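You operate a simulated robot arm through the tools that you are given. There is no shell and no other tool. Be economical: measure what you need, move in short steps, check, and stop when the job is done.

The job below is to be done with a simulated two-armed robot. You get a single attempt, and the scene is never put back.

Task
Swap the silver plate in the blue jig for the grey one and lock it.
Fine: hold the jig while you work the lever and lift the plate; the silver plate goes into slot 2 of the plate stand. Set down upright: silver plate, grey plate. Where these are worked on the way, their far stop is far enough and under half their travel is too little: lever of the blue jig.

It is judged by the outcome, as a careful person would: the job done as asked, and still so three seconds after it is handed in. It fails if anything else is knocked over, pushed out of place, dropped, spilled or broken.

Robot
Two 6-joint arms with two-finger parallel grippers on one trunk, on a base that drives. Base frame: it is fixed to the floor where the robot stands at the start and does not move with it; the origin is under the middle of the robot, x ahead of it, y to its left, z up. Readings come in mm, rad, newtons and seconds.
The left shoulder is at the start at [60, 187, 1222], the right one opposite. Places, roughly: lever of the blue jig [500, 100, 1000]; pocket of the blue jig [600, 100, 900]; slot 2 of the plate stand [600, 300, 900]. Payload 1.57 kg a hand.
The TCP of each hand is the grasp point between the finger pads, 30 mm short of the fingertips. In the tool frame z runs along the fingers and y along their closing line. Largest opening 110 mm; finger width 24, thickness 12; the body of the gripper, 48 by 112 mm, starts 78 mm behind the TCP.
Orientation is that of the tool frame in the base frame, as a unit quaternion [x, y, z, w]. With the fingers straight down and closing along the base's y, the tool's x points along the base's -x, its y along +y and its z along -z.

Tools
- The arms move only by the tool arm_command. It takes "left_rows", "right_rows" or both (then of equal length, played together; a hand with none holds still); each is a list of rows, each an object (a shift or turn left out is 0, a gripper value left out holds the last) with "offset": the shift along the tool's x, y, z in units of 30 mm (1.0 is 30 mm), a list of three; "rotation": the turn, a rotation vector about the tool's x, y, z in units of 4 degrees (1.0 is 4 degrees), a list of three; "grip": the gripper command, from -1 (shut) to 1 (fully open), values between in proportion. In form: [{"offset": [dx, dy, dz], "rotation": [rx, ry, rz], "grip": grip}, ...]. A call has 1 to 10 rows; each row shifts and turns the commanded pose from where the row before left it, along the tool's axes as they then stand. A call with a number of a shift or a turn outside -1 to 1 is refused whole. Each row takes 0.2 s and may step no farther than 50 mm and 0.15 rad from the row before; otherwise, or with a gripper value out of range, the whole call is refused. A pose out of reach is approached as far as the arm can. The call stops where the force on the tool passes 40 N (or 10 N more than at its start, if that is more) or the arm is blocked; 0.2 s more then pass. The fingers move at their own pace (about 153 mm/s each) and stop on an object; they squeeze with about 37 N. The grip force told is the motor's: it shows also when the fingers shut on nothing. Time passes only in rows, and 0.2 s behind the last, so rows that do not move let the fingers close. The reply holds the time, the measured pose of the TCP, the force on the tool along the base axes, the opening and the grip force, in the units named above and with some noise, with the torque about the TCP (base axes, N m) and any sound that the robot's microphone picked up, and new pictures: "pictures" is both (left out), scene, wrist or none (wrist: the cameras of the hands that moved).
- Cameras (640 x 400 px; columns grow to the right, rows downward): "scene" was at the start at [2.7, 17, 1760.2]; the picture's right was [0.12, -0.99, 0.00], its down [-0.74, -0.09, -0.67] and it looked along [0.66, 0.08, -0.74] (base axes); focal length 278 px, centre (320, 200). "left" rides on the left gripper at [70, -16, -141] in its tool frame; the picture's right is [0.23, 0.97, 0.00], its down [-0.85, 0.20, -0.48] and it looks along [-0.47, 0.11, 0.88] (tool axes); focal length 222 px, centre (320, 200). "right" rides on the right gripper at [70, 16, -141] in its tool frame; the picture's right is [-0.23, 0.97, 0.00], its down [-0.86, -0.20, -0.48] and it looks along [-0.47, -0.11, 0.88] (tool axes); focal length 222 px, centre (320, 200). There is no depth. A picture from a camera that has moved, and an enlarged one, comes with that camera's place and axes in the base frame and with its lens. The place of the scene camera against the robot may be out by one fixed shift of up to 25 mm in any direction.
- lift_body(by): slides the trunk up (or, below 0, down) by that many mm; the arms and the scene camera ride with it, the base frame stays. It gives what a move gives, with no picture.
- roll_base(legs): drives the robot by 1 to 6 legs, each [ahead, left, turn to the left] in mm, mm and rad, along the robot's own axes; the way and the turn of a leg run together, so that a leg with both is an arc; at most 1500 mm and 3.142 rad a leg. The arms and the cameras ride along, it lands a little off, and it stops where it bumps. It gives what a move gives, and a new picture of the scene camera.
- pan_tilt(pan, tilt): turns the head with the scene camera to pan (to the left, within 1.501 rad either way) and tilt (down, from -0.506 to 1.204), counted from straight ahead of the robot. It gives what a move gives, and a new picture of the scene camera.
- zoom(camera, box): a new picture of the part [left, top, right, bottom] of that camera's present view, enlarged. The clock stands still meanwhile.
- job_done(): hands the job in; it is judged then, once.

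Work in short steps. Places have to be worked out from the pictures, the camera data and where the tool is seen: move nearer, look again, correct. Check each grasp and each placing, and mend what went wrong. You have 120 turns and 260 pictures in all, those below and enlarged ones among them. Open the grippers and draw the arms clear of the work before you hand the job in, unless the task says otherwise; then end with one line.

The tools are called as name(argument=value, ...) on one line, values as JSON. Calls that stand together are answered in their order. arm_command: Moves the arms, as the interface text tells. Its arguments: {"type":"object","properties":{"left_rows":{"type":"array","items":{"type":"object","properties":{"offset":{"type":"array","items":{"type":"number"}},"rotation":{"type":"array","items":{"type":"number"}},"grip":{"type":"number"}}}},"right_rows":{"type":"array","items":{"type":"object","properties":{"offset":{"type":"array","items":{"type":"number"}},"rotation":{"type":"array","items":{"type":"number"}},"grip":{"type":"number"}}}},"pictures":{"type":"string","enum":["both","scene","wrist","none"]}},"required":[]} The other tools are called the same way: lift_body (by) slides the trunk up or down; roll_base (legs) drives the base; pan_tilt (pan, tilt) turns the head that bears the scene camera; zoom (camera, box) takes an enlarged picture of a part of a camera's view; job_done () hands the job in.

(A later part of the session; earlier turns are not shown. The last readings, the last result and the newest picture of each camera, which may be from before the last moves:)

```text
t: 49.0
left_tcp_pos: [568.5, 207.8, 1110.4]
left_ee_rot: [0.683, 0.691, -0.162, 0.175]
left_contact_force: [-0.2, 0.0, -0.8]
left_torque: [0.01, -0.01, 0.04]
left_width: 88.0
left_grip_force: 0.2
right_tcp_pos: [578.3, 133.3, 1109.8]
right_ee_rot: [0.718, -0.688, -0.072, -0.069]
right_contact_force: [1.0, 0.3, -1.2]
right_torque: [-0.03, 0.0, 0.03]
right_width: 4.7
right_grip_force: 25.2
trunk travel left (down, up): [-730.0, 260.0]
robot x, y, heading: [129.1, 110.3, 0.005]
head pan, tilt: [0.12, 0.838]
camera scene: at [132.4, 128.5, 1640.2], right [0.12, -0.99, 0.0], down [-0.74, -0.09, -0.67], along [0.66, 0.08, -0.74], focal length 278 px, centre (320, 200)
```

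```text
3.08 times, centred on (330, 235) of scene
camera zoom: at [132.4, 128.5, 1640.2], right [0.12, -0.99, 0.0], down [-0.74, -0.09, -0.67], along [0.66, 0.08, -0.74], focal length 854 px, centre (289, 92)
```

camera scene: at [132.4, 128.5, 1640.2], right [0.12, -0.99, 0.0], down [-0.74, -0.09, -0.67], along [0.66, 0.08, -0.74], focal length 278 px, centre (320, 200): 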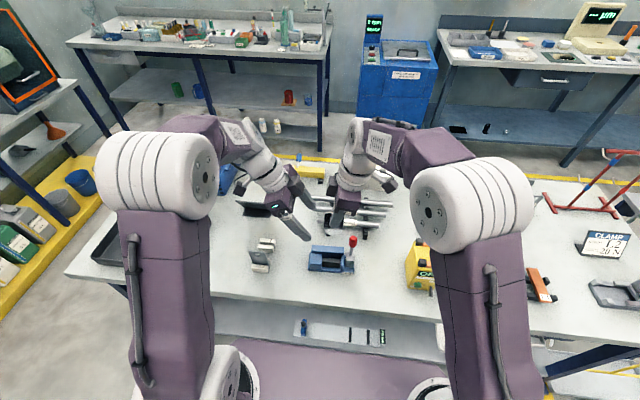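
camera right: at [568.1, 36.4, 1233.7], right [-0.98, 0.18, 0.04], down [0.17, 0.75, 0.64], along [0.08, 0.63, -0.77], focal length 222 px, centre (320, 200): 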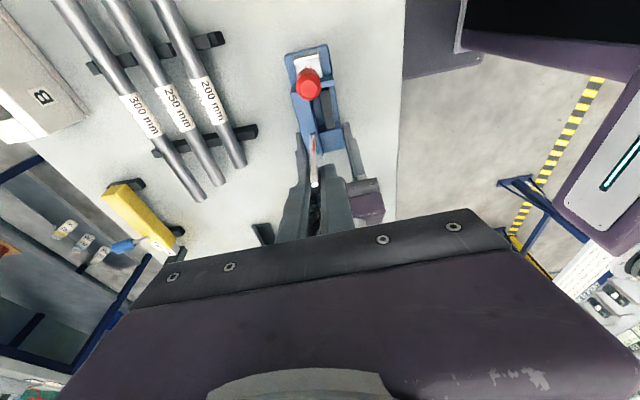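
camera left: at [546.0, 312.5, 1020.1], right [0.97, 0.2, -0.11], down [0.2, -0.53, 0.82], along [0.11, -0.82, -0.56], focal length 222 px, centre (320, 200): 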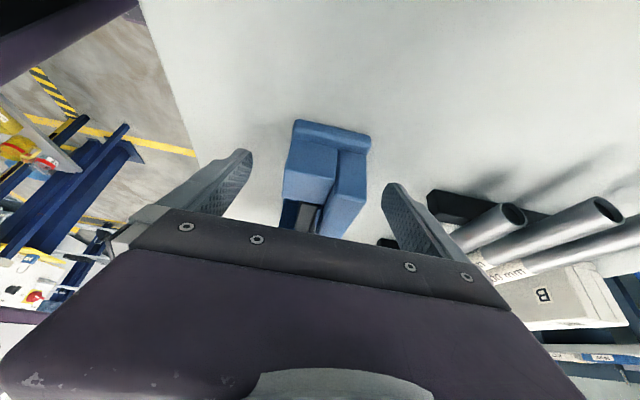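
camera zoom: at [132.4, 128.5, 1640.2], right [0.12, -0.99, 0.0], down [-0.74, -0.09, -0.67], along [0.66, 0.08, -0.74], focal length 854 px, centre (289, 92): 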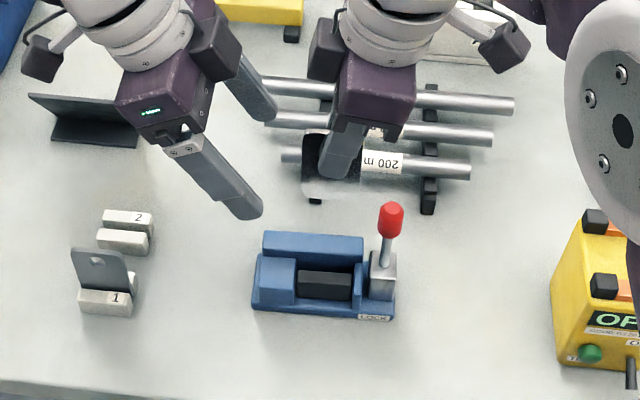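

The jig sits undisturbed. I'll move the left hand well away to the left and up, so the right hand can reach the stand.

arm_command(left_rows=[{"offset": [0.64, -0.41, -0.67]}, {"offset": [0.64, -0.41, -0.67]}, {"offset": [0.64, -0.41, -0.67]}, {"offset": [0.64, -0.41, -0.67]}, {"offset": [0.64, -0.41, -0.67]}, {"offset": [0.64, -0.41, -0.67]}, {"offset": [0.64, -0.41, -0.67]}, {"offset": [0.64, -0.41, -0.67]}], pictures="none")

roll_base(legs=[[0, 190, 0]])

```text
t: 50.8
left_tcp_pos: [463.4, 418.2, 1185.0]
left_ee_rot: [0.682, 0.691, -0.162, 0.175]
left_contact_force: [0.2, -1.4, -0.7]
left_torque: [-0.03, 0.02, 0.02]
left_width: 87.9
left_grip_force: 0.0
right_tcp_pos: [579.2, 133.5, 1109.4]
right_ee_rot: [0.719, -0.688, -0.071, -0.069]
right_contact_force: [1.0, -0.3, -1.3]
right_torque: [-0.05, -0.01, 0.03]
right_width: 5.1
right_grip_force: 25.0
trunk travel left (down, up): [-730.0, 260.0]
robot x, y, heading: [130.8, 115.3, -0.001]
head pan, tilt: [0.12, 0.838]
```

```text
t: 52.3
left_tcp_pos: [463.8, 609.1, 1185.8]
left_ee_rot: [0.682, 0.692, -0.16, 0.174]
left_contact_force: [-0.2, -0.3, 0.0]
left_torque: [-0.01, 0.01, -0.05]
left_width: 88.1
left_grip_force: 0.1
right_tcp_pos: [579.0, 324.4, 1108.4]
right_ee_rot: [0.72, -0.687, -0.072, -0.069]
right_contact_force: [0.3, 0.2, -1.6]
right_torque: [0.02, 0.01, 0.01]
right_width: 5.1
right_grip_force: 25.3
trunk travel left (down, up): [-730.0, 260.0]
robot x, y, heading: [132.1, 304.7, 0.004]
head pan, tilt: [0.12, 0.838]
camera scene: at [132.5, 319.1, 1640.2], right [0.12, -0.99, 0.0], down [-0.74, -0.09, -0.67], along [0.66, 0.08, -0.74], focal length 278 px, centre (320, 200)
```

scene: 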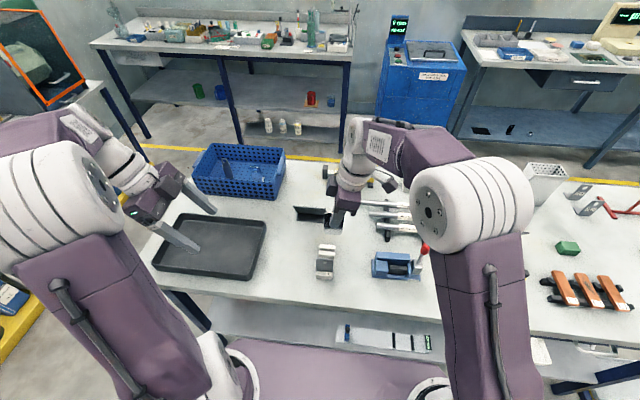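

The right hand is now near the stand. I'll look with the right camera to refine slot 2.

arm_command(right_rows=[{"offset": [0, 0, 0]}], pictures="wrist")

zoom(camera="right", box=[220, 40, 460, 240])

zoom(camera="scene", box=[270, 180, 430, 290])

```text
t: 52.7
left_tcp_pos: [463.8, 610.9, 1184.3]
left_ee_rot: [0.683, 0.691, -0.161, 0.175]
left_contact_force: [0.8, -0.1, 0.5]
left_torque: [0.03, 0.0, -0.02]
left_width: 87.9
left_grip_force: 0.1
right_tcp_pos: [578.6, 325.4, 1108.3]
right_ee_rot: [0.719, -0.687, -0.072, -0.069]
right_contact_force: [0.6, -0.7, -1.9]
right_torque: [0.0, 0.0, 0.0]
right_width: 5.1
right_grip_force: 25.8
trunk travel left (down, up): [-730.0, 260.0]
robot x, y, heading: [129.8, 303.5, 0.004]
head pan, tilt: [0.12, 0.838]
camera right: at [567.8, 228.5, 1233.2], right [-0.98, 0.18, 0.05], down [0.17, 0.75, 0.64], along [0.08, 0.64, -0.77], focal length 222 px, centre (320, 200)
```

right: 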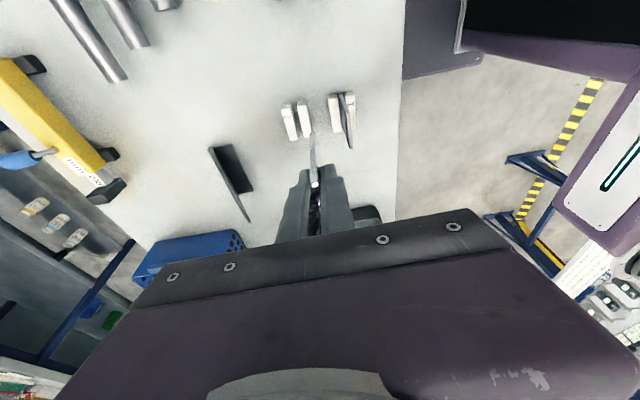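

```text
2.00 times, centred on (340, 140) of right
camera zoom: at [567.8, 228.5, 1233.2], right [-0.98, 0.18, 0.05], down [0.17, 0.75, 0.64], along [0.08, 0.64, -0.77], focal length 444 px, centre (280, 320)
```

zoom: 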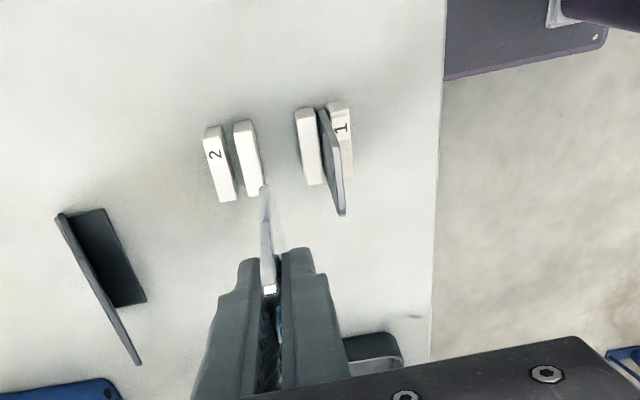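

```text
3.64 times, centred on (350, 235) of scene
camera zoom: at [132.6, 319.6, 1640.2], right [0.12, -0.99, 0.0], down [-0.74, -0.09, -0.67], along [0.66, 0.08, -0.74], focal length 1009 px, centre (211, 73)
```

zoom: 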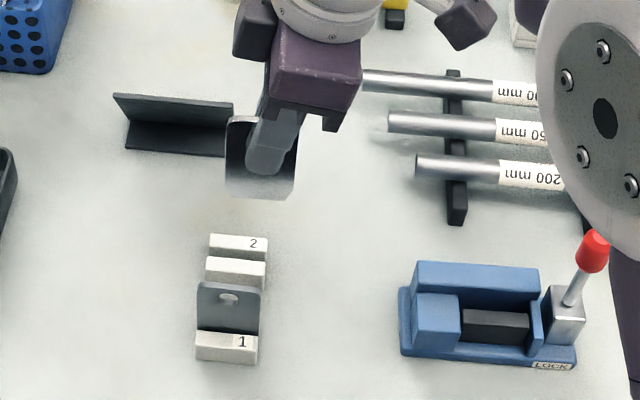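

My estimates of slot 2 agree to about 3 mm: (606, 349). I'll move over it and lower until the plate's bottom edge is about 30 mm above the blocks, then check alignment.

arm_command(right_rows=[{"offset": [-0.283, -0.47, 0.06]}, {"offset": [-0.283, -0.47, 0.06]}, {"offset": [0.149, 0, 0.704]}, {"offset": [0.149, 0, 0.704]}, {"offset": [0.149, 0, 0.704]}, {"offset": [0.149, 0, 0.704]}, {"offset": [0.149, 0, 0.704]}], pictures="none")

zoom(camera="right", box=[260, 60, 420, 220])

zoom(camera="scene", box=[290, 210, 370, 285])

```text
t: 54.3
left_tcp_pos: [464.3, 611.4, 1184.1]
left_ee_rot: [0.682, 0.692, -0.161, 0.175]
left_contact_force: [0.1, -0.6, 0.5]
left_torque: [0.0, 0.03, 0.01]
left_width: 87.9
left_grip_force: 0.0
right_tcp_pos: [607.4, 344.1, 1000.1]
right_ee_rot: [0.719, -0.688, -0.072, -0.07]
right_contact_force: [-0.1, 0.3, -2.0]
right_torque: [-0.01, 0.0, 0.01]
right_width: 4.9
right_grip_force: 25.3
trunk travel left (down, up): [-730.0, 260.0]
robot x, y, heading: [132.2, 304.5, 0.003]
head pan, tilt: [0.12, 0.838]
```

```text
2.50 times, centred on (340, 140) of right
camera zoom: at [596.8, 247.0, 1124.5], right [-0.98, 0.18, 0.05], down [0.17, 0.75, 0.64], along [0.08, 0.63, -0.77], focal length 555 px, centre (270, 350)
```

zoom: 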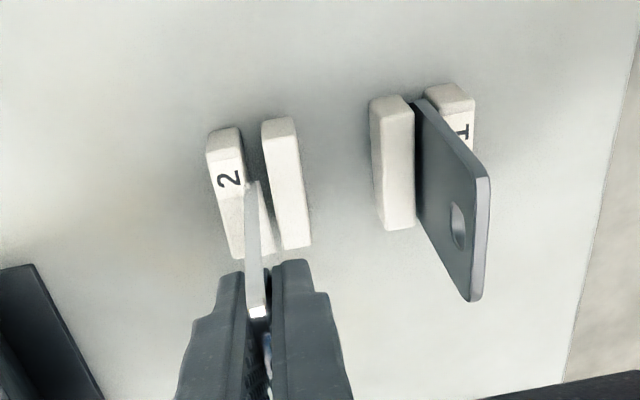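

```text
5.33 times, centred on (330, 248) of scene
camera zoom: at [133.3, 321.6, 1640.2], right [0.12, -0.99, 0.0], down [-0.74, -0.09, -0.67], along [0.66, 0.08, -0.74], focal length 1480 px, centre (267, -53)
```

zoom: 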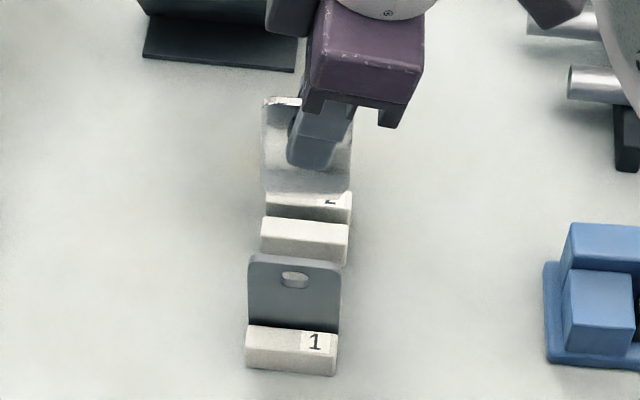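

The y alignment looks right in the scene view. In x, the plate sits about 2.5 mm too far, so I'll shift −x and lower to just above the block tops.

arm_command(right_rows=[{"offset": [0, 0.083, 0]}, {"offset": [0.07, 0, 0.33]}, {"offset": [0.07, 0, 0.33]}], pictures="none")

zoom(camera="right", box=[280, 60, 380, 160])

zoom(camera="scene", box=[290, 210, 370, 285])

```text
t: 55.1
left_tcp_pos: [461.0, 610.9, 1184.6]
left_ee_rot: [0.682, 0.691, -0.161, 0.176]
left_contact_force: [-0.7, 0.9, -0.3]
left_torque: [-0.01, -0.03, 0.02]
left_width: 88.2
left_grip_force: 0.0
right_tcp_pos: [602.2, 343.1, 982.0]
right_ee_rot: [0.719, -0.688, -0.071, -0.071]
right_contact_force: [2.7, 0.1, 7.6]
right_torque: [-0.21, -0.25, 0.07]
right_width: 5.1
right_grip_force: 25.3
trunk travel left (down, up): [-730.0, 260.0]
robot x, y, heading: [129.3, 305.2, 0.009]
head pan, tilt: [0.12, 0.838]
```

```text
4.00 times, centred on (330, 110) of right
camera zoom: at [591.7, 246.3, 1106.1], right [-0.98, 0.18, 0.04], down [0.16, 0.75, 0.64], along [0.08, 0.64, -0.77], focal length 888 px, centre (280, 560)
```

zoom: 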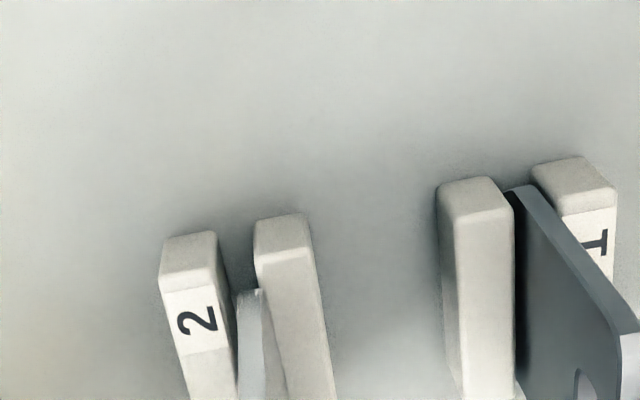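

```text
5.33 times, centred on (330, 248) of scene
camera zoom: at [129.9, 321.1, 1640.5], right [0.12, -0.99, 0.0], down [-0.74, -0.09, -0.67], along [0.67, 0.08, -0.74], focal length 1480 px, centre (267, -53)
```

zoom: 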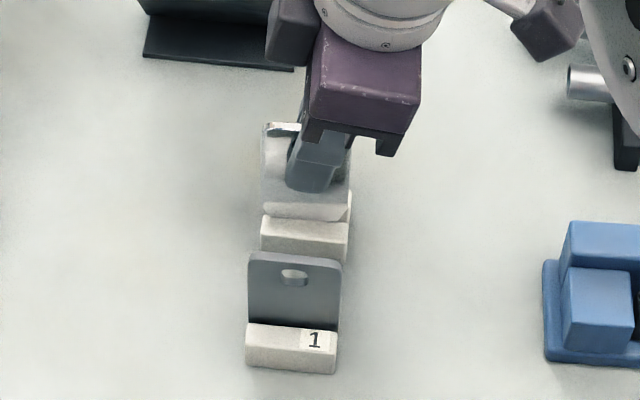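

The plate touched the top of the near block (7.6 N up), so it needs about +2 mm in x. I'll raise 5 mm, shift, and check again.

arm_command(right_rows=[{"offset": [-0.035, 0, -0.165]}, {"offset": [0, -0.073, 0]}, {"offset": [0, 0, 0]}], pictures="none")

zoom(camera="right", box=[280, 60, 380, 160])

```text
t: 55.9
left_tcp_pos: [464.7, 611.4, 1183.7]
left_ee_rot: [0.682, 0.692, -0.161, 0.175]
left_contact_force: [1.0, -0.1, -0.4]
left_torque: [-0.01, -0.01, 0.07]
left_width: 87.8
left_grip_force: 0.1
right_tcp_pos: [605.6, 344.4, 985.3]
right_ee_rot: [0.719, -0.687, -0.072, -0.068]
right_contact_force: [0.1, -0.4, -2.0]
right_torque: [-0.02, -0.01, -0.02]
right_width: 5.0
right_grip_force: 25.4
trunk travel left (down, up): [-730.0, 260.0]
robot x, y, heading: [131.3, 305.4, 0.003]
head pan, tilt: [0.12, 0.838]
```

```text
4.00 times, centred on (330, 110) of right
camera zoom: at [595.5, 246.9, 1109.7], right [-0.98, 0.18, 0.05], down [0.17, 0.75, 0.64], along [0.08, 0.63, -0.77], focal length 888 px, centre (280, 560)
```

zoom: 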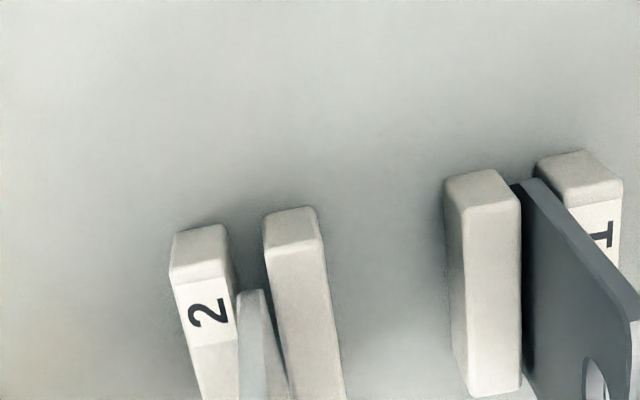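

The plate is now centred over the gap. I'll lower slowly into the slot.

arm_command(right_rows=[{"offset": [0.0345, 0, 0.163]}, {"offset": [0.0345, 0, 0.163]}, {"offset": [0.0345, 0, 0.163]}], pictures="none")

zoom(camera="right", box=[280, 60, 380, 160])

```text
t: 56.7
left_tcp_pos: [463.0, 610.9, 1185.6]
left_ee_rot: [0.682, 0.692, -0.161, 0.175]
left_contact_force: [-0.4, 0.1, -0.2]
left_torque: [0.01, -0.04, 0.0]
left_width: 88.1
left_grip_force: 0.0
right_tcp_pos: [605.3, 342.5, 971.6]
right_ee_rot: [0.72, -0.687, -0.071, -0.07]
right_contact_force: [1.0, -0.6, 19.6]
right_torque: [0.01, 0.0, 0.01]
right_width: 4.9
right_grip_force: 25.3
trunk travel left (down, up): [-730.0, 260.0]
robot x, y, heading: [132.4, 305.3, 0.005]
head pan, tilt: [0.12, 0.838]
```

```text
4.00 times, centred on (330, 110) of right
camera zoom: at [594.0, 246.4, 1096.1], right [-0.98, 0.18, 0.04], down [0.16, 0.75, 0.64], along [0.08, 0.64, -0.77], focal length 888 px, centre (280, 560)
```

zoom: 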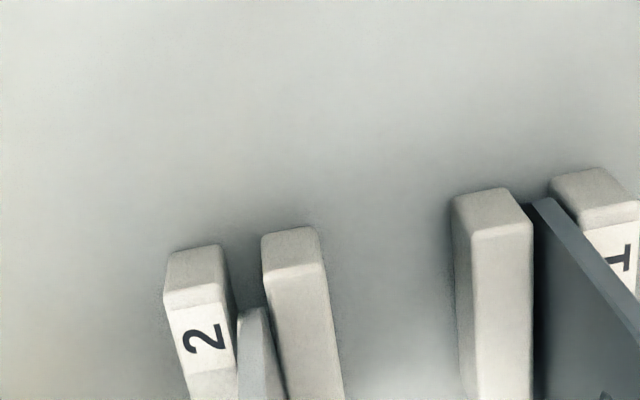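

There's 20 N vertical with no side load at z≈972, so it may be seated or caught. I'll compare with the grey plate in the scene view.

zoom(camera="scene", box=[300, 220, 360, 280])

zoom(camera="right", box=[260, 60, 460, 230])

```text
6.67 times, centred on (330, 250) of scene
camera zoom: at [130.1, 321.2, 1640.4], right [0.12, -0.99, 0.0], down [-0.74, -0.09, -0.67], along [0.67, 0.08, -0.74], focal length 1850 px, centre (253, -133)
```

zoom: 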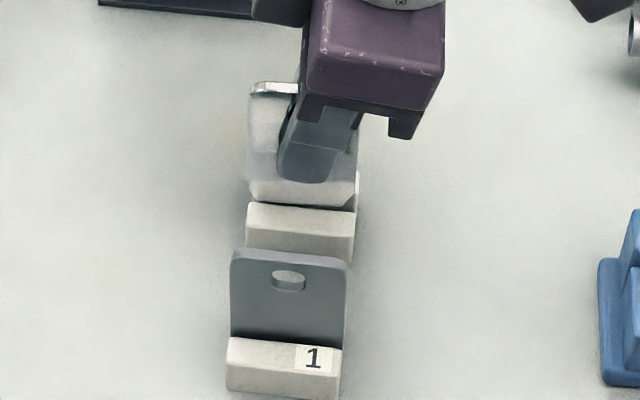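

```text
2.35 times, centred on (360, 145) of right
camera zoom: at [594.0, 246.4, 1096.1], right [-0.98, 0.18, 0.04], down [0.16, 0.75, 0.64], along [0.08, 0.64, -0.77], focal length 523 px, centre (226, 329)
```

zoom: 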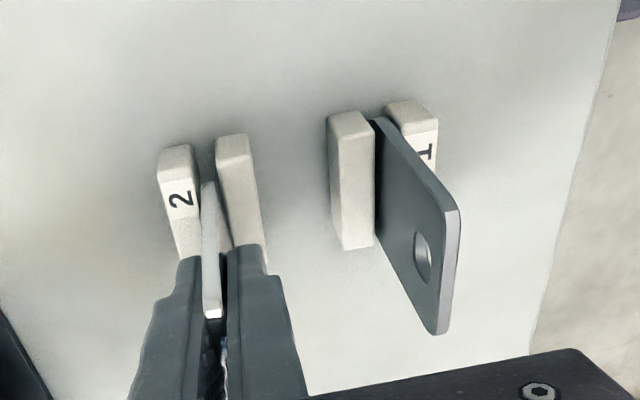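

The silver plate's bottom still seems to rest at block-top level, possibly from a yaw mismatch. I'll lift 8 mm and measure the edge slopes closely.

arm_command(right_rows=[{"offset": [-0.07, 0, -0.33]}, {"offset": [0, 0, 0]}], pictures="none")

zoom(camera="scene", box=[316, 228, 346, 258])

zoom(camera="right", box=[310, 90, 370, 150])

```text
t: 57.3
left_tcp_pos: [461.5, 611.2, 1184.8]
left_ee_rot: [0.683, 0.691, -0.161, 0.175]
left_contact_force: [-0.2, 0.7, 0.4]
left_torque: [0.01, 0.01, 0.01]
left_width: 87.7
left_grip_force: 0.1
right_tcp_pos: [605.4, 343.9, 979.7]
right_ee_rot: [0.72, -0.687, -0.072, -0.069]
right_contact_force: [-0.3, 1.0, -2.5]
right_torque: [0.0, -0.04, 0.01]
right_width: 5.0
right_grip_force: 25.1
trunk travel left (down, up): [-730.0, 260.0]
robot x, y, heading: [126.5, 305.7, 0.004]
head pan, tilt: [0.12, 0.838]
```

```text
13.33 times, centred on (331, 243) of scene
camera zoom: at [131.6, 321.4, 1640.1], right [0.12, -0.99, 0.0], down [-0.74, -0.09, -0.67], along [0.66, 0.08, -0.74], focal length 3700 px, centre (173, -373)
```

zoom: 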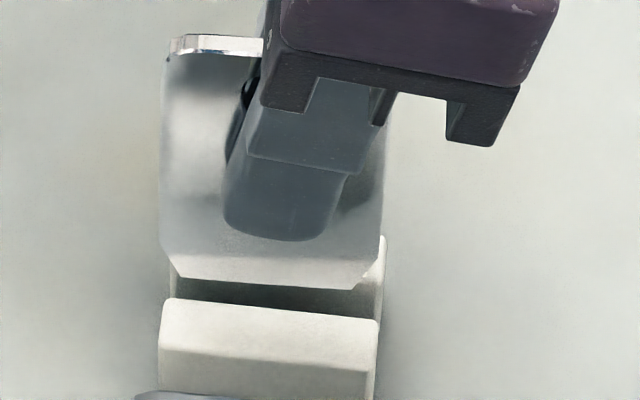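

```text
6.67 times, centred on (340, 120) of right
camera zoom: at [594.6, 246.6, 1105.1], right [-0.98, 0.18, 0.05], down [0.17, 0.75, 0.64], along [0.08, 0.63, -0.77], focal length 1481 px, centre (187, 733)
```

zoom: 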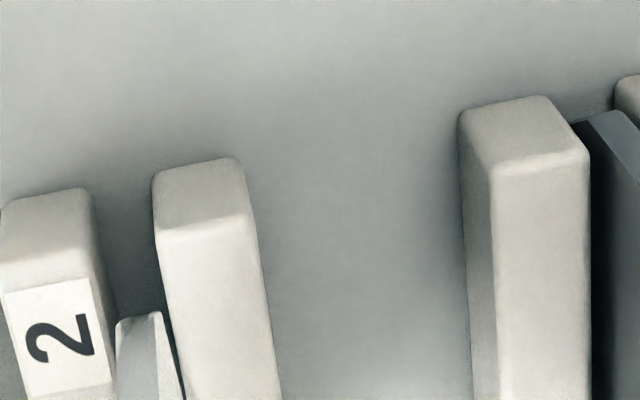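

This view is decisive: the plate is yawed about 2.4° CCW while the stand is at 0°. I'll rotate the hand 2.4° CW about the vertical, add 0.9 mm in x, and recheck.

arm_command(right_rows=[{"offset": [0, -0.03, 0], "rotation": [0.124, 0, 0.587]}, {"offset": [0, 0, 0]}], pictures="none")

zoom(camera="scene", box=[316, 228, 346, 258])

zoom(camera="right", box=[310, 90, 370, 150])

```text
t: 57.9
left_tcp_pos: [464.3, 611.6, 1184.3]
left_ee_rot: [0.682, 0.691, -0.162, 0.175]
left_contact_force: [0.5, 0.0, -0.4]
left_torque: [-0.02, 0.01, 0.01]
left_width: 88.1
left_grip_force: 0.1
right_tcp_pos: [606.6, 342.8, 980.9]
right_ee_rot: [0.704, -0.703, -0.07, -0.07]
right_contact_force: [0.1, -0.4, -1.9]
right_torque: [0.02, -0.02, -0.02]
right_width: 4.6
right_grip_force: 25.0
trunk travel left (down, up): [-730.0, 260.0]
robot x, y, heading: [132.0, 301.9, 0.002]
head pan, tilt: [0.12, 0.838]
```

```text
13.33 times, centred on (331, 243) of scene
camera zoom: at [132.2, 321.4, 1640.2], right [0.12, -0.99, 0.0], down [-0.74, -0.09, -0.67], along [0.66, 0.08, -0.74], focal length 3700 px, centre (173, -373)
```

zoom: 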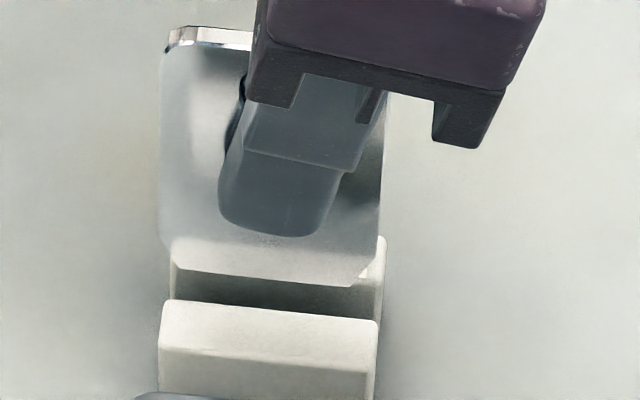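

```text
6.67 times, centred on (340, 120) of right
camera zoom: at [591.6, 247.6, 1105.2], right [-0.97, 0.22, 0.04], down [0.2, 0.74, 0.64], along [0.11, 0.63, -0.77], focal length 1481 px, centre (187, 733)
```

zoom: 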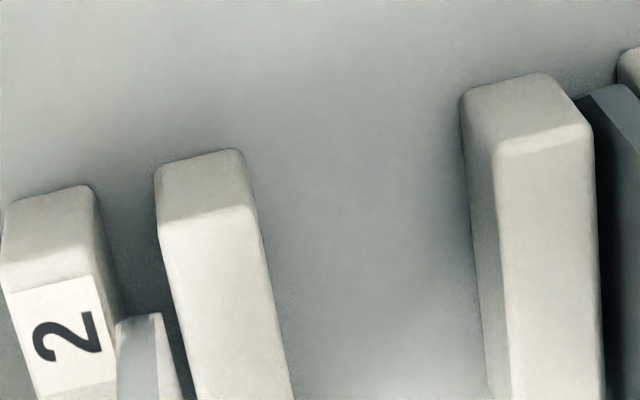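

The plate is parallel and centred now. I'll lower in small steps.

arm_command(right_rows=[{"offset": [0.0345, 0, 0.163]}, {"offset": [0.0345, 0, 0.163]}, {"offset": [0.0345, 0, 0.163]}, {"offset": [0.0, 0, 0.0]}], pictures="none")

zoom(camera="scene", box=[316, 228, 346, 258])

zoom(camera="right", box=[310, 90, 370, 150])

```text
t: 58.9
left_tcp_pos: [464.2, 612.1, 1184.4]
left_ee_rot: [0.683, 0.691, -0.162, 0.174]
left_contact_force: [0.3, 0.8, -0.1]
left_torque: [0.0, 0.0, 0.01]
left_width: 88.1
left_grip_force: 0.1
right_tcp_pos: [605.9, 345.4, 966.3]
right_ee_rot: [0.705, -0.703, -0.07, -0.07]
right_contact_force: [-0.1, 0.3, -1.8]
right_torque: [-0.04, 0.01, 0.0]
right_width: 5.1
right_grip_force: 25.4
trunk travel left (down, up): [-730.0, 260.0]
robot x, y, heading: [127.4, 305.8, 0.007]
head pan, tilt: [0.12, 0.838]
```

```text
13.33 times, centred on (331, 243) of scene
camera zoom: at [132.5, 321.5, 1640.2], right [0.12, -0.99, 0.0], down [-0.74, -0.09, -0.67], along [0.66, 0.08, -0.74], focal length 3700 px, centre (173, -373)
```

zoom: 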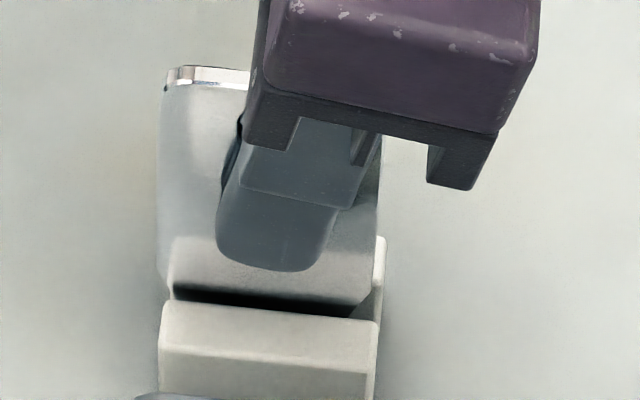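

```text
6.67 times, centred on (340, 120) of right
camera zoom: at [592.0, 248.0, 1090.4], right [-0.97, 0.22, 0.04], down [0.2, 0.74, 0.64], along [0.11, 0.63, -0.77], focal length 1481 px, centre (187, 733)
```

zoom: 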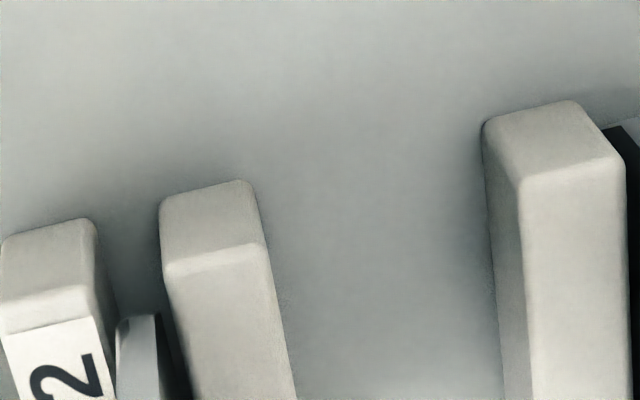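

It's free and entering the slot. I'll continue down.

arm_command(right_rows=[{"offset": [0.0345, 0, 0.163]}, {"offset": [0.0345, 0, 0.163]}, {"offset": [0, 0, 0]}], pictures="none")

zoom(camera="scene", box=[310, 225, 350, 265])

```text
t: 59.7
left_tcp_pos: [463.7, 611.2, 1184.9]
left_ee_rot: [0.682, 0.691, -0.161, 0.175]
left_contact_force: [0.3, -1.0, 0.0]
left_torque: [0.01, -0.01, 0.01]
left_width: 88.0
left_grip_force: 0.0
right_tcp_pos: [604.7, 343.1, 954.7]
right_ee_rot: [0.705, -0.702, -0.07, -0.07]
right_contact_force: [-0.5, 0.1, -1.6]
right_torque: [-0.02, 0.02, 0.01]
right_width: 4.9
right_grip_force: 25.2
trunk travel left (down, up): [-730.0, 260.0]
robot x, y, heading: [129.0, 307.9, 0.005]
head pan, tilt: [0.12, 0.838]
```

```text
10.00 times, centred on (330, 245) of scene
camera zoom: at [132.5, 321.5, 1640.2], right [0.12, -0.99, 0.0], down [-0.74, -0.09, -0.67], along [0.66, 0.08, -0.74], focal length 2775 px, centre (220, -250)
```

zoom: 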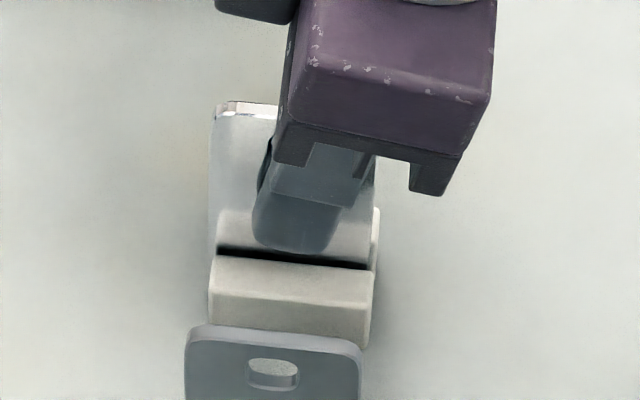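

Still free, so I'll continue gently until it seats.

arm_command(right_rows=[{"offset": [0.028, 0, 0.13]}, {"offset": [0.028, 0, 0.13]}, {"offset": [0, 0, 0]}], pictures="none")

zoom(camera="scene", box=[310, 225, 350, 265])

```text
t: 60.5
left_tcp_pos: [462.8, 610.2, 1185.6]
left_ee_rot: [0.682, 0.692, -0.161, 0.175]
left_contact_force: [0.9, 0.1, -0.1]
left_torque: [0.02, -0.01, 0.0]
left_width: 88.2
left_grip_force: 0.0
right_tcp_pos: [605.7, 343.1, 948.2]
right_ee_rot: [0.704, -0.703, -0.07, -0.07]
right_contact_force: [0.1, 0.4, -1.8]
right_torque: [0.04, -0.02, 0.0]
right_width: 4.9
right_grip_force: 25.2
trunk travel left (down, up): [-730.0, 260.0]
robot x, y, heading: [130.6, 303.9, 0.004]
head pan, tilt: [0.12, 0.838]
```

```text
10.00 times, centred on (330, 245) of scene
camera zoom: at [132.5, 321.5, 1640.2], right [0.12, -0.99, 0.0], down [-0.74, -0.09, -0.67], along [0.66, 0.08, -0.74], focal length 2775 px, centre (220, -250)
```

zoom: 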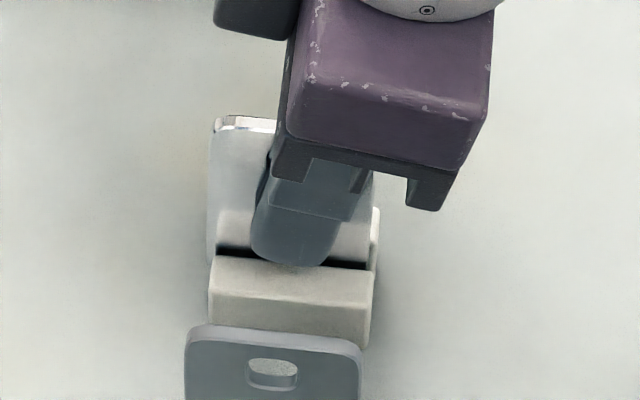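

The exposed height now nearly matches the grey plate's. A few more millimetres.

arm_command(right_rows=[{"offset": [0.02, 0, 0.098]}, {"offset": [0.02, 0, 0.098]}, {"offset": [0, 0, 0]}], pictures="none")

zoom(camera="right", box=[260, 60, 460, 230])

```text
t: 61.3
left_tcp_pos: [460.9, 610.6, 1186.2]
left_ee_rot: [0.682, 0.691, -0.16, 0.176]
left_contact_force: [0.5, 0.8, 0.7]
left_torque: [-0.02, -0.01, -0.03]
left_width: 87.8
left_grip_force: 0.1
right_tcp_pos: [605.4, 343.5, 946.0]
right_ee_rot: [0.704, -0.703, -0.069, -0.074]
right_contact_force: [2.1, -3.2, 29.7]
right_torque: [-0.81, -0.13, 0.03]
right_width: 4.8
right_grip_force: 25.0
trunk travel left (down, up): [-730.0, 260.0]
robot x, y, heading: [127.7, 302.2, 0.006]
head pan, tilt: [0.12, 0.838]
```

```text
2.35 times, centred on (360, 145) of right
camera zoom: at [590.0, 247.9, 1069.8], right [-0.97, 0.22, 0.04], down [0.19, 0.74, 0.64], along [0.11, 0.63, -0.77], focal length 523 px, centre (226, 329)
```

zoom: 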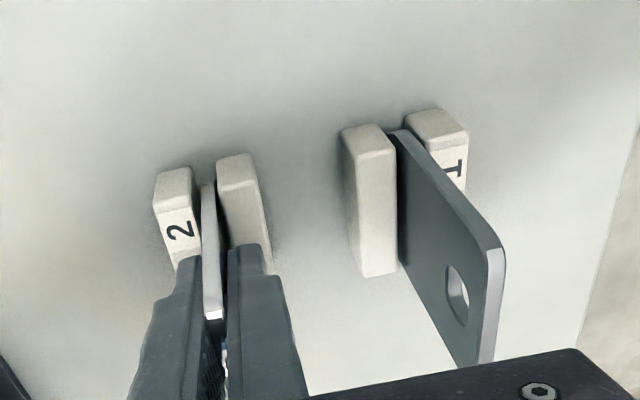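

The plate is seated (force rose to 30 N at z 946). I'll relieve the press, open slightly, then lift clear.

arm_command(right_rows=[{"offset": [-0.02, 0, -0.09]}, {"grip": -0.85}, {"grip": -0.7}, {"grip": -0.6}, {"offset": [-0.17, 0, -0.815], "grip": -0.6}, {"offset": [-0.17, 0, -0.815]}, {"offset": [-0.17, 0, -0.815]}, {"offset": [-0.17, 0, -0.815]}], pictures="wrist")

zoom(camera="right", box=[260, 60, 460, 230])

zoom(camera="scene", box=[290, 210, 370, 285])

```text
t: 63.1
left_tcp_pos: [462.9, 612.1, 1186.6]
left_ee_rot: [0.682, 0.691, -0.161, 0.174]
left_contact_force: [-0.5, 0.3, -0.7]
left_torque: [0.0, -0.01, 0.03]
left_width: 88.4
left_grip_force: 0.1
right_tcp_pos: [606.1, 345.3, 1045.6]
right_ee_rot: [0.705, -0.702, -0.07, -0.07]
right_contact_force: [-0.7, 0.0, -0.2]
right_torque: [0.03, 0.02, 0.03]
right_width: 22.1
right_grip_force: 0.1
trunk travel left (down, up): [-730.0, 260.0]
robot x, y, heading: [131.2, 304.2, 0.0]
head pan, tilt: [0.12, 0.838]
camera right: at [591.3, 248.4, 1170.0], right [-0.97, 0.22, 0.04], down [0.2, 0.74, 0.64], along [0.11, 0.63, -0.77], focal length 222 px, centre (320, 200)
```

right: 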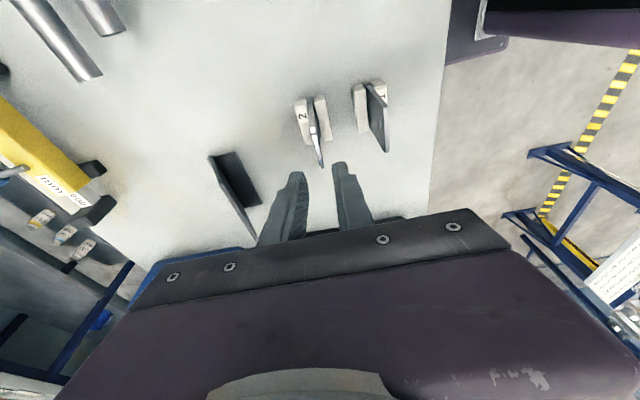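

```text
2.35 times, centred on (360, 145) of right
camera zoom: at [591.3, 248.4, 1170.0], right [-0.97, 0.22, 0.04], down [0.2, 0.74, 0.64], along [0.11, 0.63, -0.77], focal length 523 px, centre (226, 329)
```

zoom: 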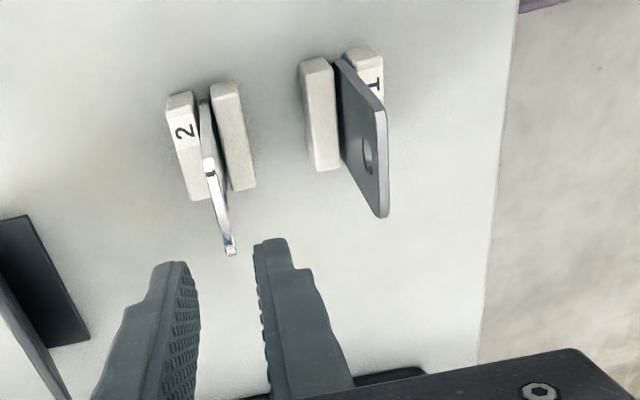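

```text
5.33 times, centred on (330, 248) of scene
camera zoom: at [131.3, 321.3, 1640.2], right [0.12, -0.99, 0.0], down [-0.74, -0.09, -0.67], along [0.66, 0.08, -0.74], focal length 1480 px, centre (267, -53)
```

zoom: 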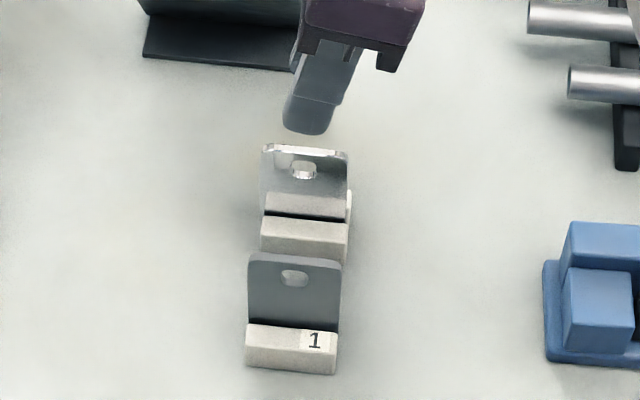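

The silver plate stands upright in slot 2. Next I'll shift −68 mm in x over the grey plate and open to 55 mm.

arm_command(right_rows=[{"offset": [0, 0.76, 0], "grip": 0.0}, {"offset": [0, 0.76, 0]}, {"offset": [0, 0.76, 0]}, {"offset": [0.086, 0, 0.41]}], pictures="wrist")

zoom(camera="right", box=[230, 60, 430, 230])

```text
t: 64.1
left_tcp_pos: [464.4, 610.8, 1183.7]
left_ee_rot: [0.681, 0.692, -0.161, 0.176]
left_contact_force: [0.5, -0.1, 0.7]
left_torque: [0.0, 0.01, 0.05]
left_width: 88.0
left_grip_force: 0.0
right_tcp_pos: [538.0, 343.8, 1031.9]
right_ee_rot: [0.705, -0.702, -0.07, -0.071]
right_contact_force: [0.0, 0.4, 0.0]
right_torque: [0.01, -0.02, -0.06]
right_width: 55.0
right_grip_force: 0.0
trunk travel left (down, up): [-730.0, 260.0]
robot x, y, heading: [132.4, 299.4, 0.003]
head pan, tilt: [0.12, 0.838]
camera right: at [523.1, 247.7, 1156.5], right [-0.97, 0.22, 0.05], down [0.2, 0.74, 0.64], along [0.11, 0.63, -0.77], focal length 222 px, centre (320, 200)
```

right: 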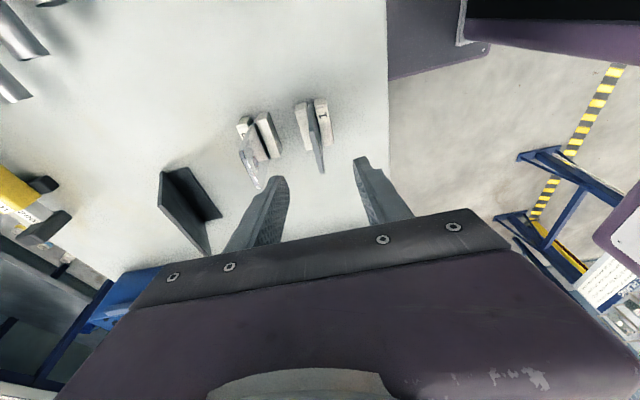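

```text
2.35 times, centred on (330, 145) of right
camera zoom: at [523.1, 247.7, 1156.5], right [-0.97, 0.22, 0.05], down [0.2, 0.74, 0.64], along [0.11, 0.63, -0.77], focal length 523 px, centre (296, 329)
```

zoom: 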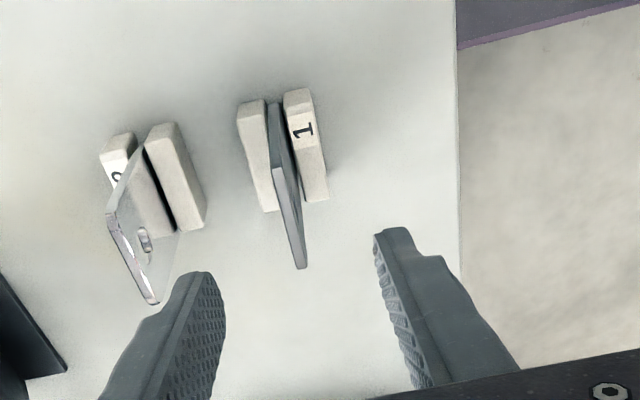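

The alignment matches the silver release geometry. I'll descend 74 mm and close.

arm_command(right_rows=[{"offset": [0.17, 0, 0.81]}, {"offset": [0.17, 0, 0.81]}, {"offset": [0.17, 0, 0.8]}, {"grip": -0.4}, {"grip": -0.7}, {"grip": -1}, {"grip": -1}], pictures="none")

zoom(camera="scene", box=[290, 210, 370, 285])

zoom(camera="right", box=[230, 60, 430, 230])

```text
t: 65.7
left_tcp_pos: [462.8, 611.5, 1185.1]
left_ee_rot: [0.682, 0.691, -0.161, 0.175]
left_contact_force: [0.3, -0.2, 0.4]
left_torque: [-0.02, 0.01, 0.0]
left_width: 88.0
left_grip_force: 0.1
right_tcp_pos: [539.1, 342.7, 958.8]
right_ee_rot: [0.705, -0.702, -0.071, -0.07]
right_contact_force: [-0.3, -0.6, 0.2]
right_torque: [-0.02, -0.03, 0.01]
right_width: 5.0
right_grip_force: 25.4
trunk travel left (down, up): [-730.0, 260.0]
robot x, y, heading: [131.7, 304.9, 0.007]
head pan, tilt: [0.12, 0.838]
```

```text
5.33 times, centred on (330, 248) of scene
camera zoom: at [132.3, 321.5, 1640.2], right [0.12, -0.99, 0.0], down [-0.74, -0.09, -0.67], along [0.66, 0.08, -0.74], focal length 1480 px, centre (267, -53)
```

zoom: 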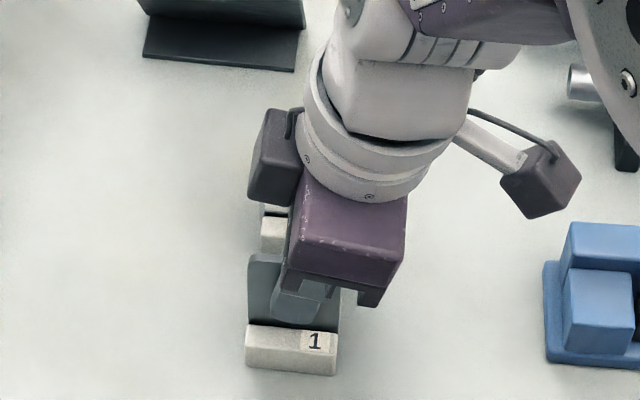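

```text
2.35 times, centred on (330, 145) of right
camera zoom: at [523.0, 247.1, 1082.3], right [-0.97, 0.22, 0.04], down [0.2, 0.74, 0.64], along [0.11, 0.63, -0.77], focal length 523 px, centre (296, 329)
```

zoom: 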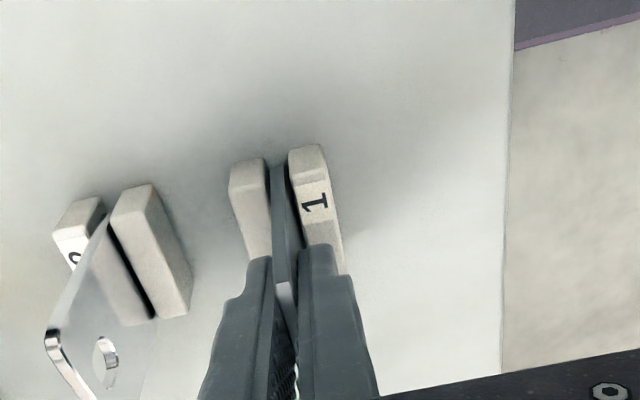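

The grey plate is gripped (5.0 mm). I'll lift straight up 160 mm.

arm_command(right_rows=[{"offset": [-0.1, 0, -0.5]}, {"offset": [-0.17, 0, -0.815]}, {"offset": [-0.17, 0, -0.815]}, {"offset": [-0.17, 0, -0.815]}, {"offset": [-0.17, 0, -0.815]}, {"offset": [-0.17, 0, -0.815]}, {"offset": [-0.17, 0, -0.815]}], pictures="scene")

zoom(camera="scene", box=[270, 170, 450, 290])

```text
t: 67.3
left_tcp_pos: [463.4, 611.2, 1185.3]
left_ee_rot: [0.683, 0.691, -0.161, 0.175]
left_contact_force: [-0.4, -0.3, 0.0]
left_torque: [-0.02, -0.02, 0.01]
left_width: 87.8
left_grip_force: 0.1
right_tcp_pos: [538.7, 344.7, 1122.8]
right_ee_rot: [0.705, -0.702, -0.071, -0.07]
right_contact_force: [-0.7, 0.2, -2.2]
right_torque: [0.0, 0.01, -0.02]
right_width: 4.8
right_grip_force: 25.6
trunk travel left (down, up): [-730.0, 260.0]
robot x, y, heading: [130.2, 301.3, 0.003]
head pan, tilt: [0.12, 0.838]
camera scene: at [132.0, 321.4, 1640.2], right [0.12, -0.99, 0.0], down [-0.74, -0.09, -0.67], along [0.66, 0.08, -0.74], focal length 278 px, centre (320, 200)
```

scene: 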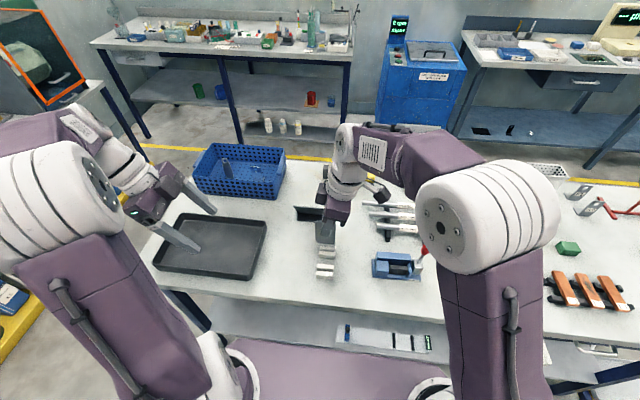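

```text
3.33 times, centred on (360, 230) of scene
camera zoom: at [132.0, 321.4, 1640.2], right [0.12, -0.99, 0.0], down [-0.74, -0.09, -0.67], along [0.66, 0.08, -0.74], focal length 925 px, centre (187, 100)
```

zoom: 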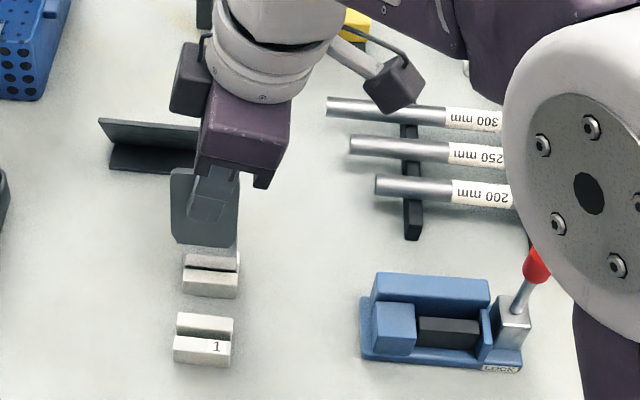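

I'll drive back to the right with the grey plate held high.

roll_base(legs=[[0, -195, 0]])

zoom(camera="right", box=[220, 40, 460, 240])

zoom(camera="scene", box=[290, 220, 370, 290])

```text
t: 68.9
left_tcp_pos: [464.2, 417.8, 1184.9]
left_ee_rot: [0.682, 0.691, -0.162, 0.174]
left_contact_force: [-1.0, 0.3, -0.2]
left_torque: [-0.05, 0.01, -0.01]
left_width: 87.9
left_grip_force: 0.1
right_tcp_pos: [540.3, 151.2, 1123.1]
right_ee_rot: [0.705, -0.703, -0.07, -0.069]
right_contact_force: [0.3, -0.1, -2.0]
right_torque: [-0.02, -0.01, 0.0]
right_width: 5.2
right_grip_force: 24.9
trunk travel left (down, up): [-730.0, 260.0]
robot x, y, heading: [131.0, 108.1, 0.004]
head pan, tilt: [0.12, 0.838]
camera scene: at [133.3, 128.0, 1640.2], right [0.12, -0.99, 0.0], down [-0.74, -0.09, -0.67], along [0.66, 0.08, -0.74], focal length 278 px, centre (320, 200)
```

scene: 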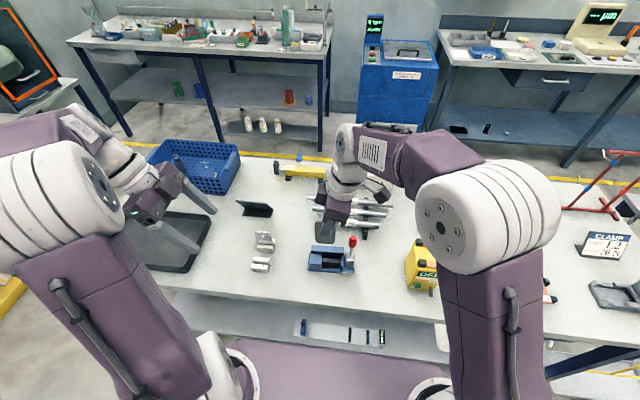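

```text
2.00 times, centred on (340, 140) of right
camera zoom: at [525.4, 55.2, 1247.1], right [-0.97, 0.22, 0.04], down [0.2, 0.75, 0.64], along [0.11, 0.63, -0.77], focal length 444 px, centre (280, 320)
```

zoom: 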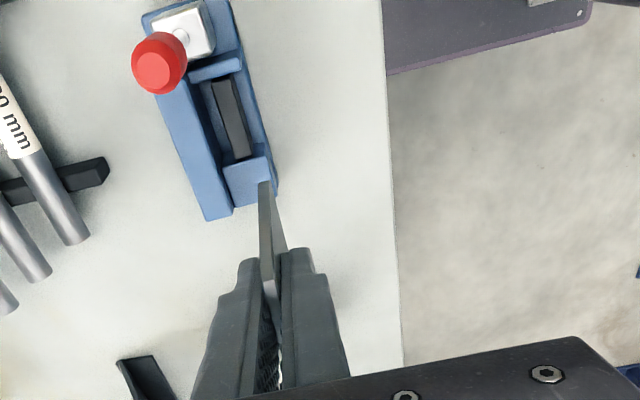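

```text
5.71 times, centred on (330, 255) of scene
camera zoom: at [133.3, 128.0, 1640.2], right [0.12, -0.99, 0.0], down [-0.74, -0.09, -0.67], along [0.66, 0.08, -0.74], focal length 1586 px, centre (263, -114)
```

zoom: 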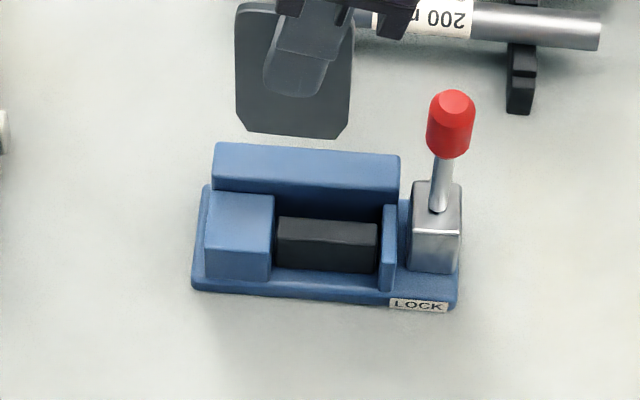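

The jig is yawed about 2.3° CCW. I'll move over the pocket, yaw the plate to match, and descend until its bottom edge is about 20 mm above the jig walls.

arm_command(right_rows=[{"offset": [0.3, -0.6, -0.064]}, {"offset": [0.3, -0.6, -0.064]}, {"rotation": [-0.129, 0, -0.611]}, {"offset": [0.16, 0, 0.758]}, {"offset": [0.16, 0, 0.758]}, {"offset": [0.16, 0, 0.758]}, {"offset": [0.16, 0, 0.758]}, {"offset": [0, 0, 0]}], pictures="none")

zoom(camera="right", box=[260, 60, 380, 180])

zoom(camera="scene", box=[305, 235, 355, 275])

```text
t: 70.7
left_tcp_pos: [463.9, 415.4, 1185.0]
left_ee_rot: [0.682, 0.692, -0.161, 0.174]
left_contact_force: [0.0, -0.4, 0.2]
left_torque: [-0.03, 0.03, 0.0]
left_width: 87.8
left_grip_force: 0.1
right_tcp_pos: [576.9, 129.4, 1031.2]
right_ee_rot: [0.72, -0.687, -0.072, -0.068]
right_contact_force: [-0.3, 0.1, -1.7]
right_torque: [-0.03, -0.02, 0.01]
right_width: 5.1
right_grip_force: 25.6
trunk travel left (down, up): [-730.0, 260.0]
robot x, y, heading: [129.2, 108.2, 0.003]
head pan, tilt: [0.12, 0.838]
```

```text
3.33 times, centred on (320, 120) of right
camera zoom: at [566.5, 33.2, 1154.5], right [-0.98, 0.18, 0.05], down [0.16, 0.75, 0.64], along [0.08, 0.64, -0.77], focal length 740 px, centre (320, 467)
```

zoom: 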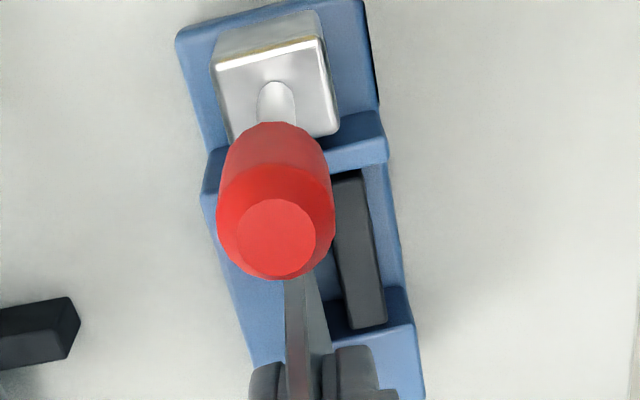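

```text
10.00 times, centred on (330, 255) of scene
camera zoom: at [133.1, 125.4, 1640.2], right [0.12, -0.99, 0.0], down [-0.74, -0.09, -0.67], along [0.66, 0.08, -0.74], focal length 2775 px, centre (220, -350)
```

zoom: 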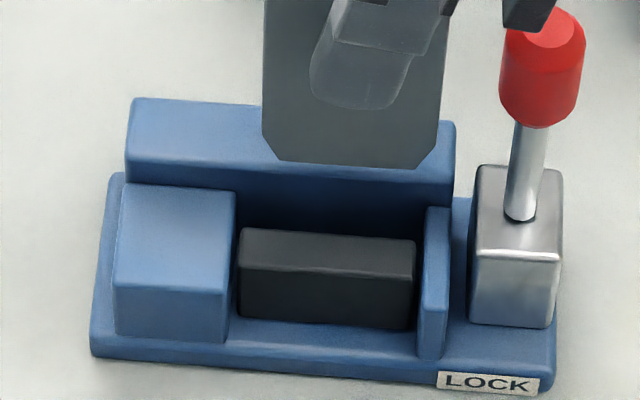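

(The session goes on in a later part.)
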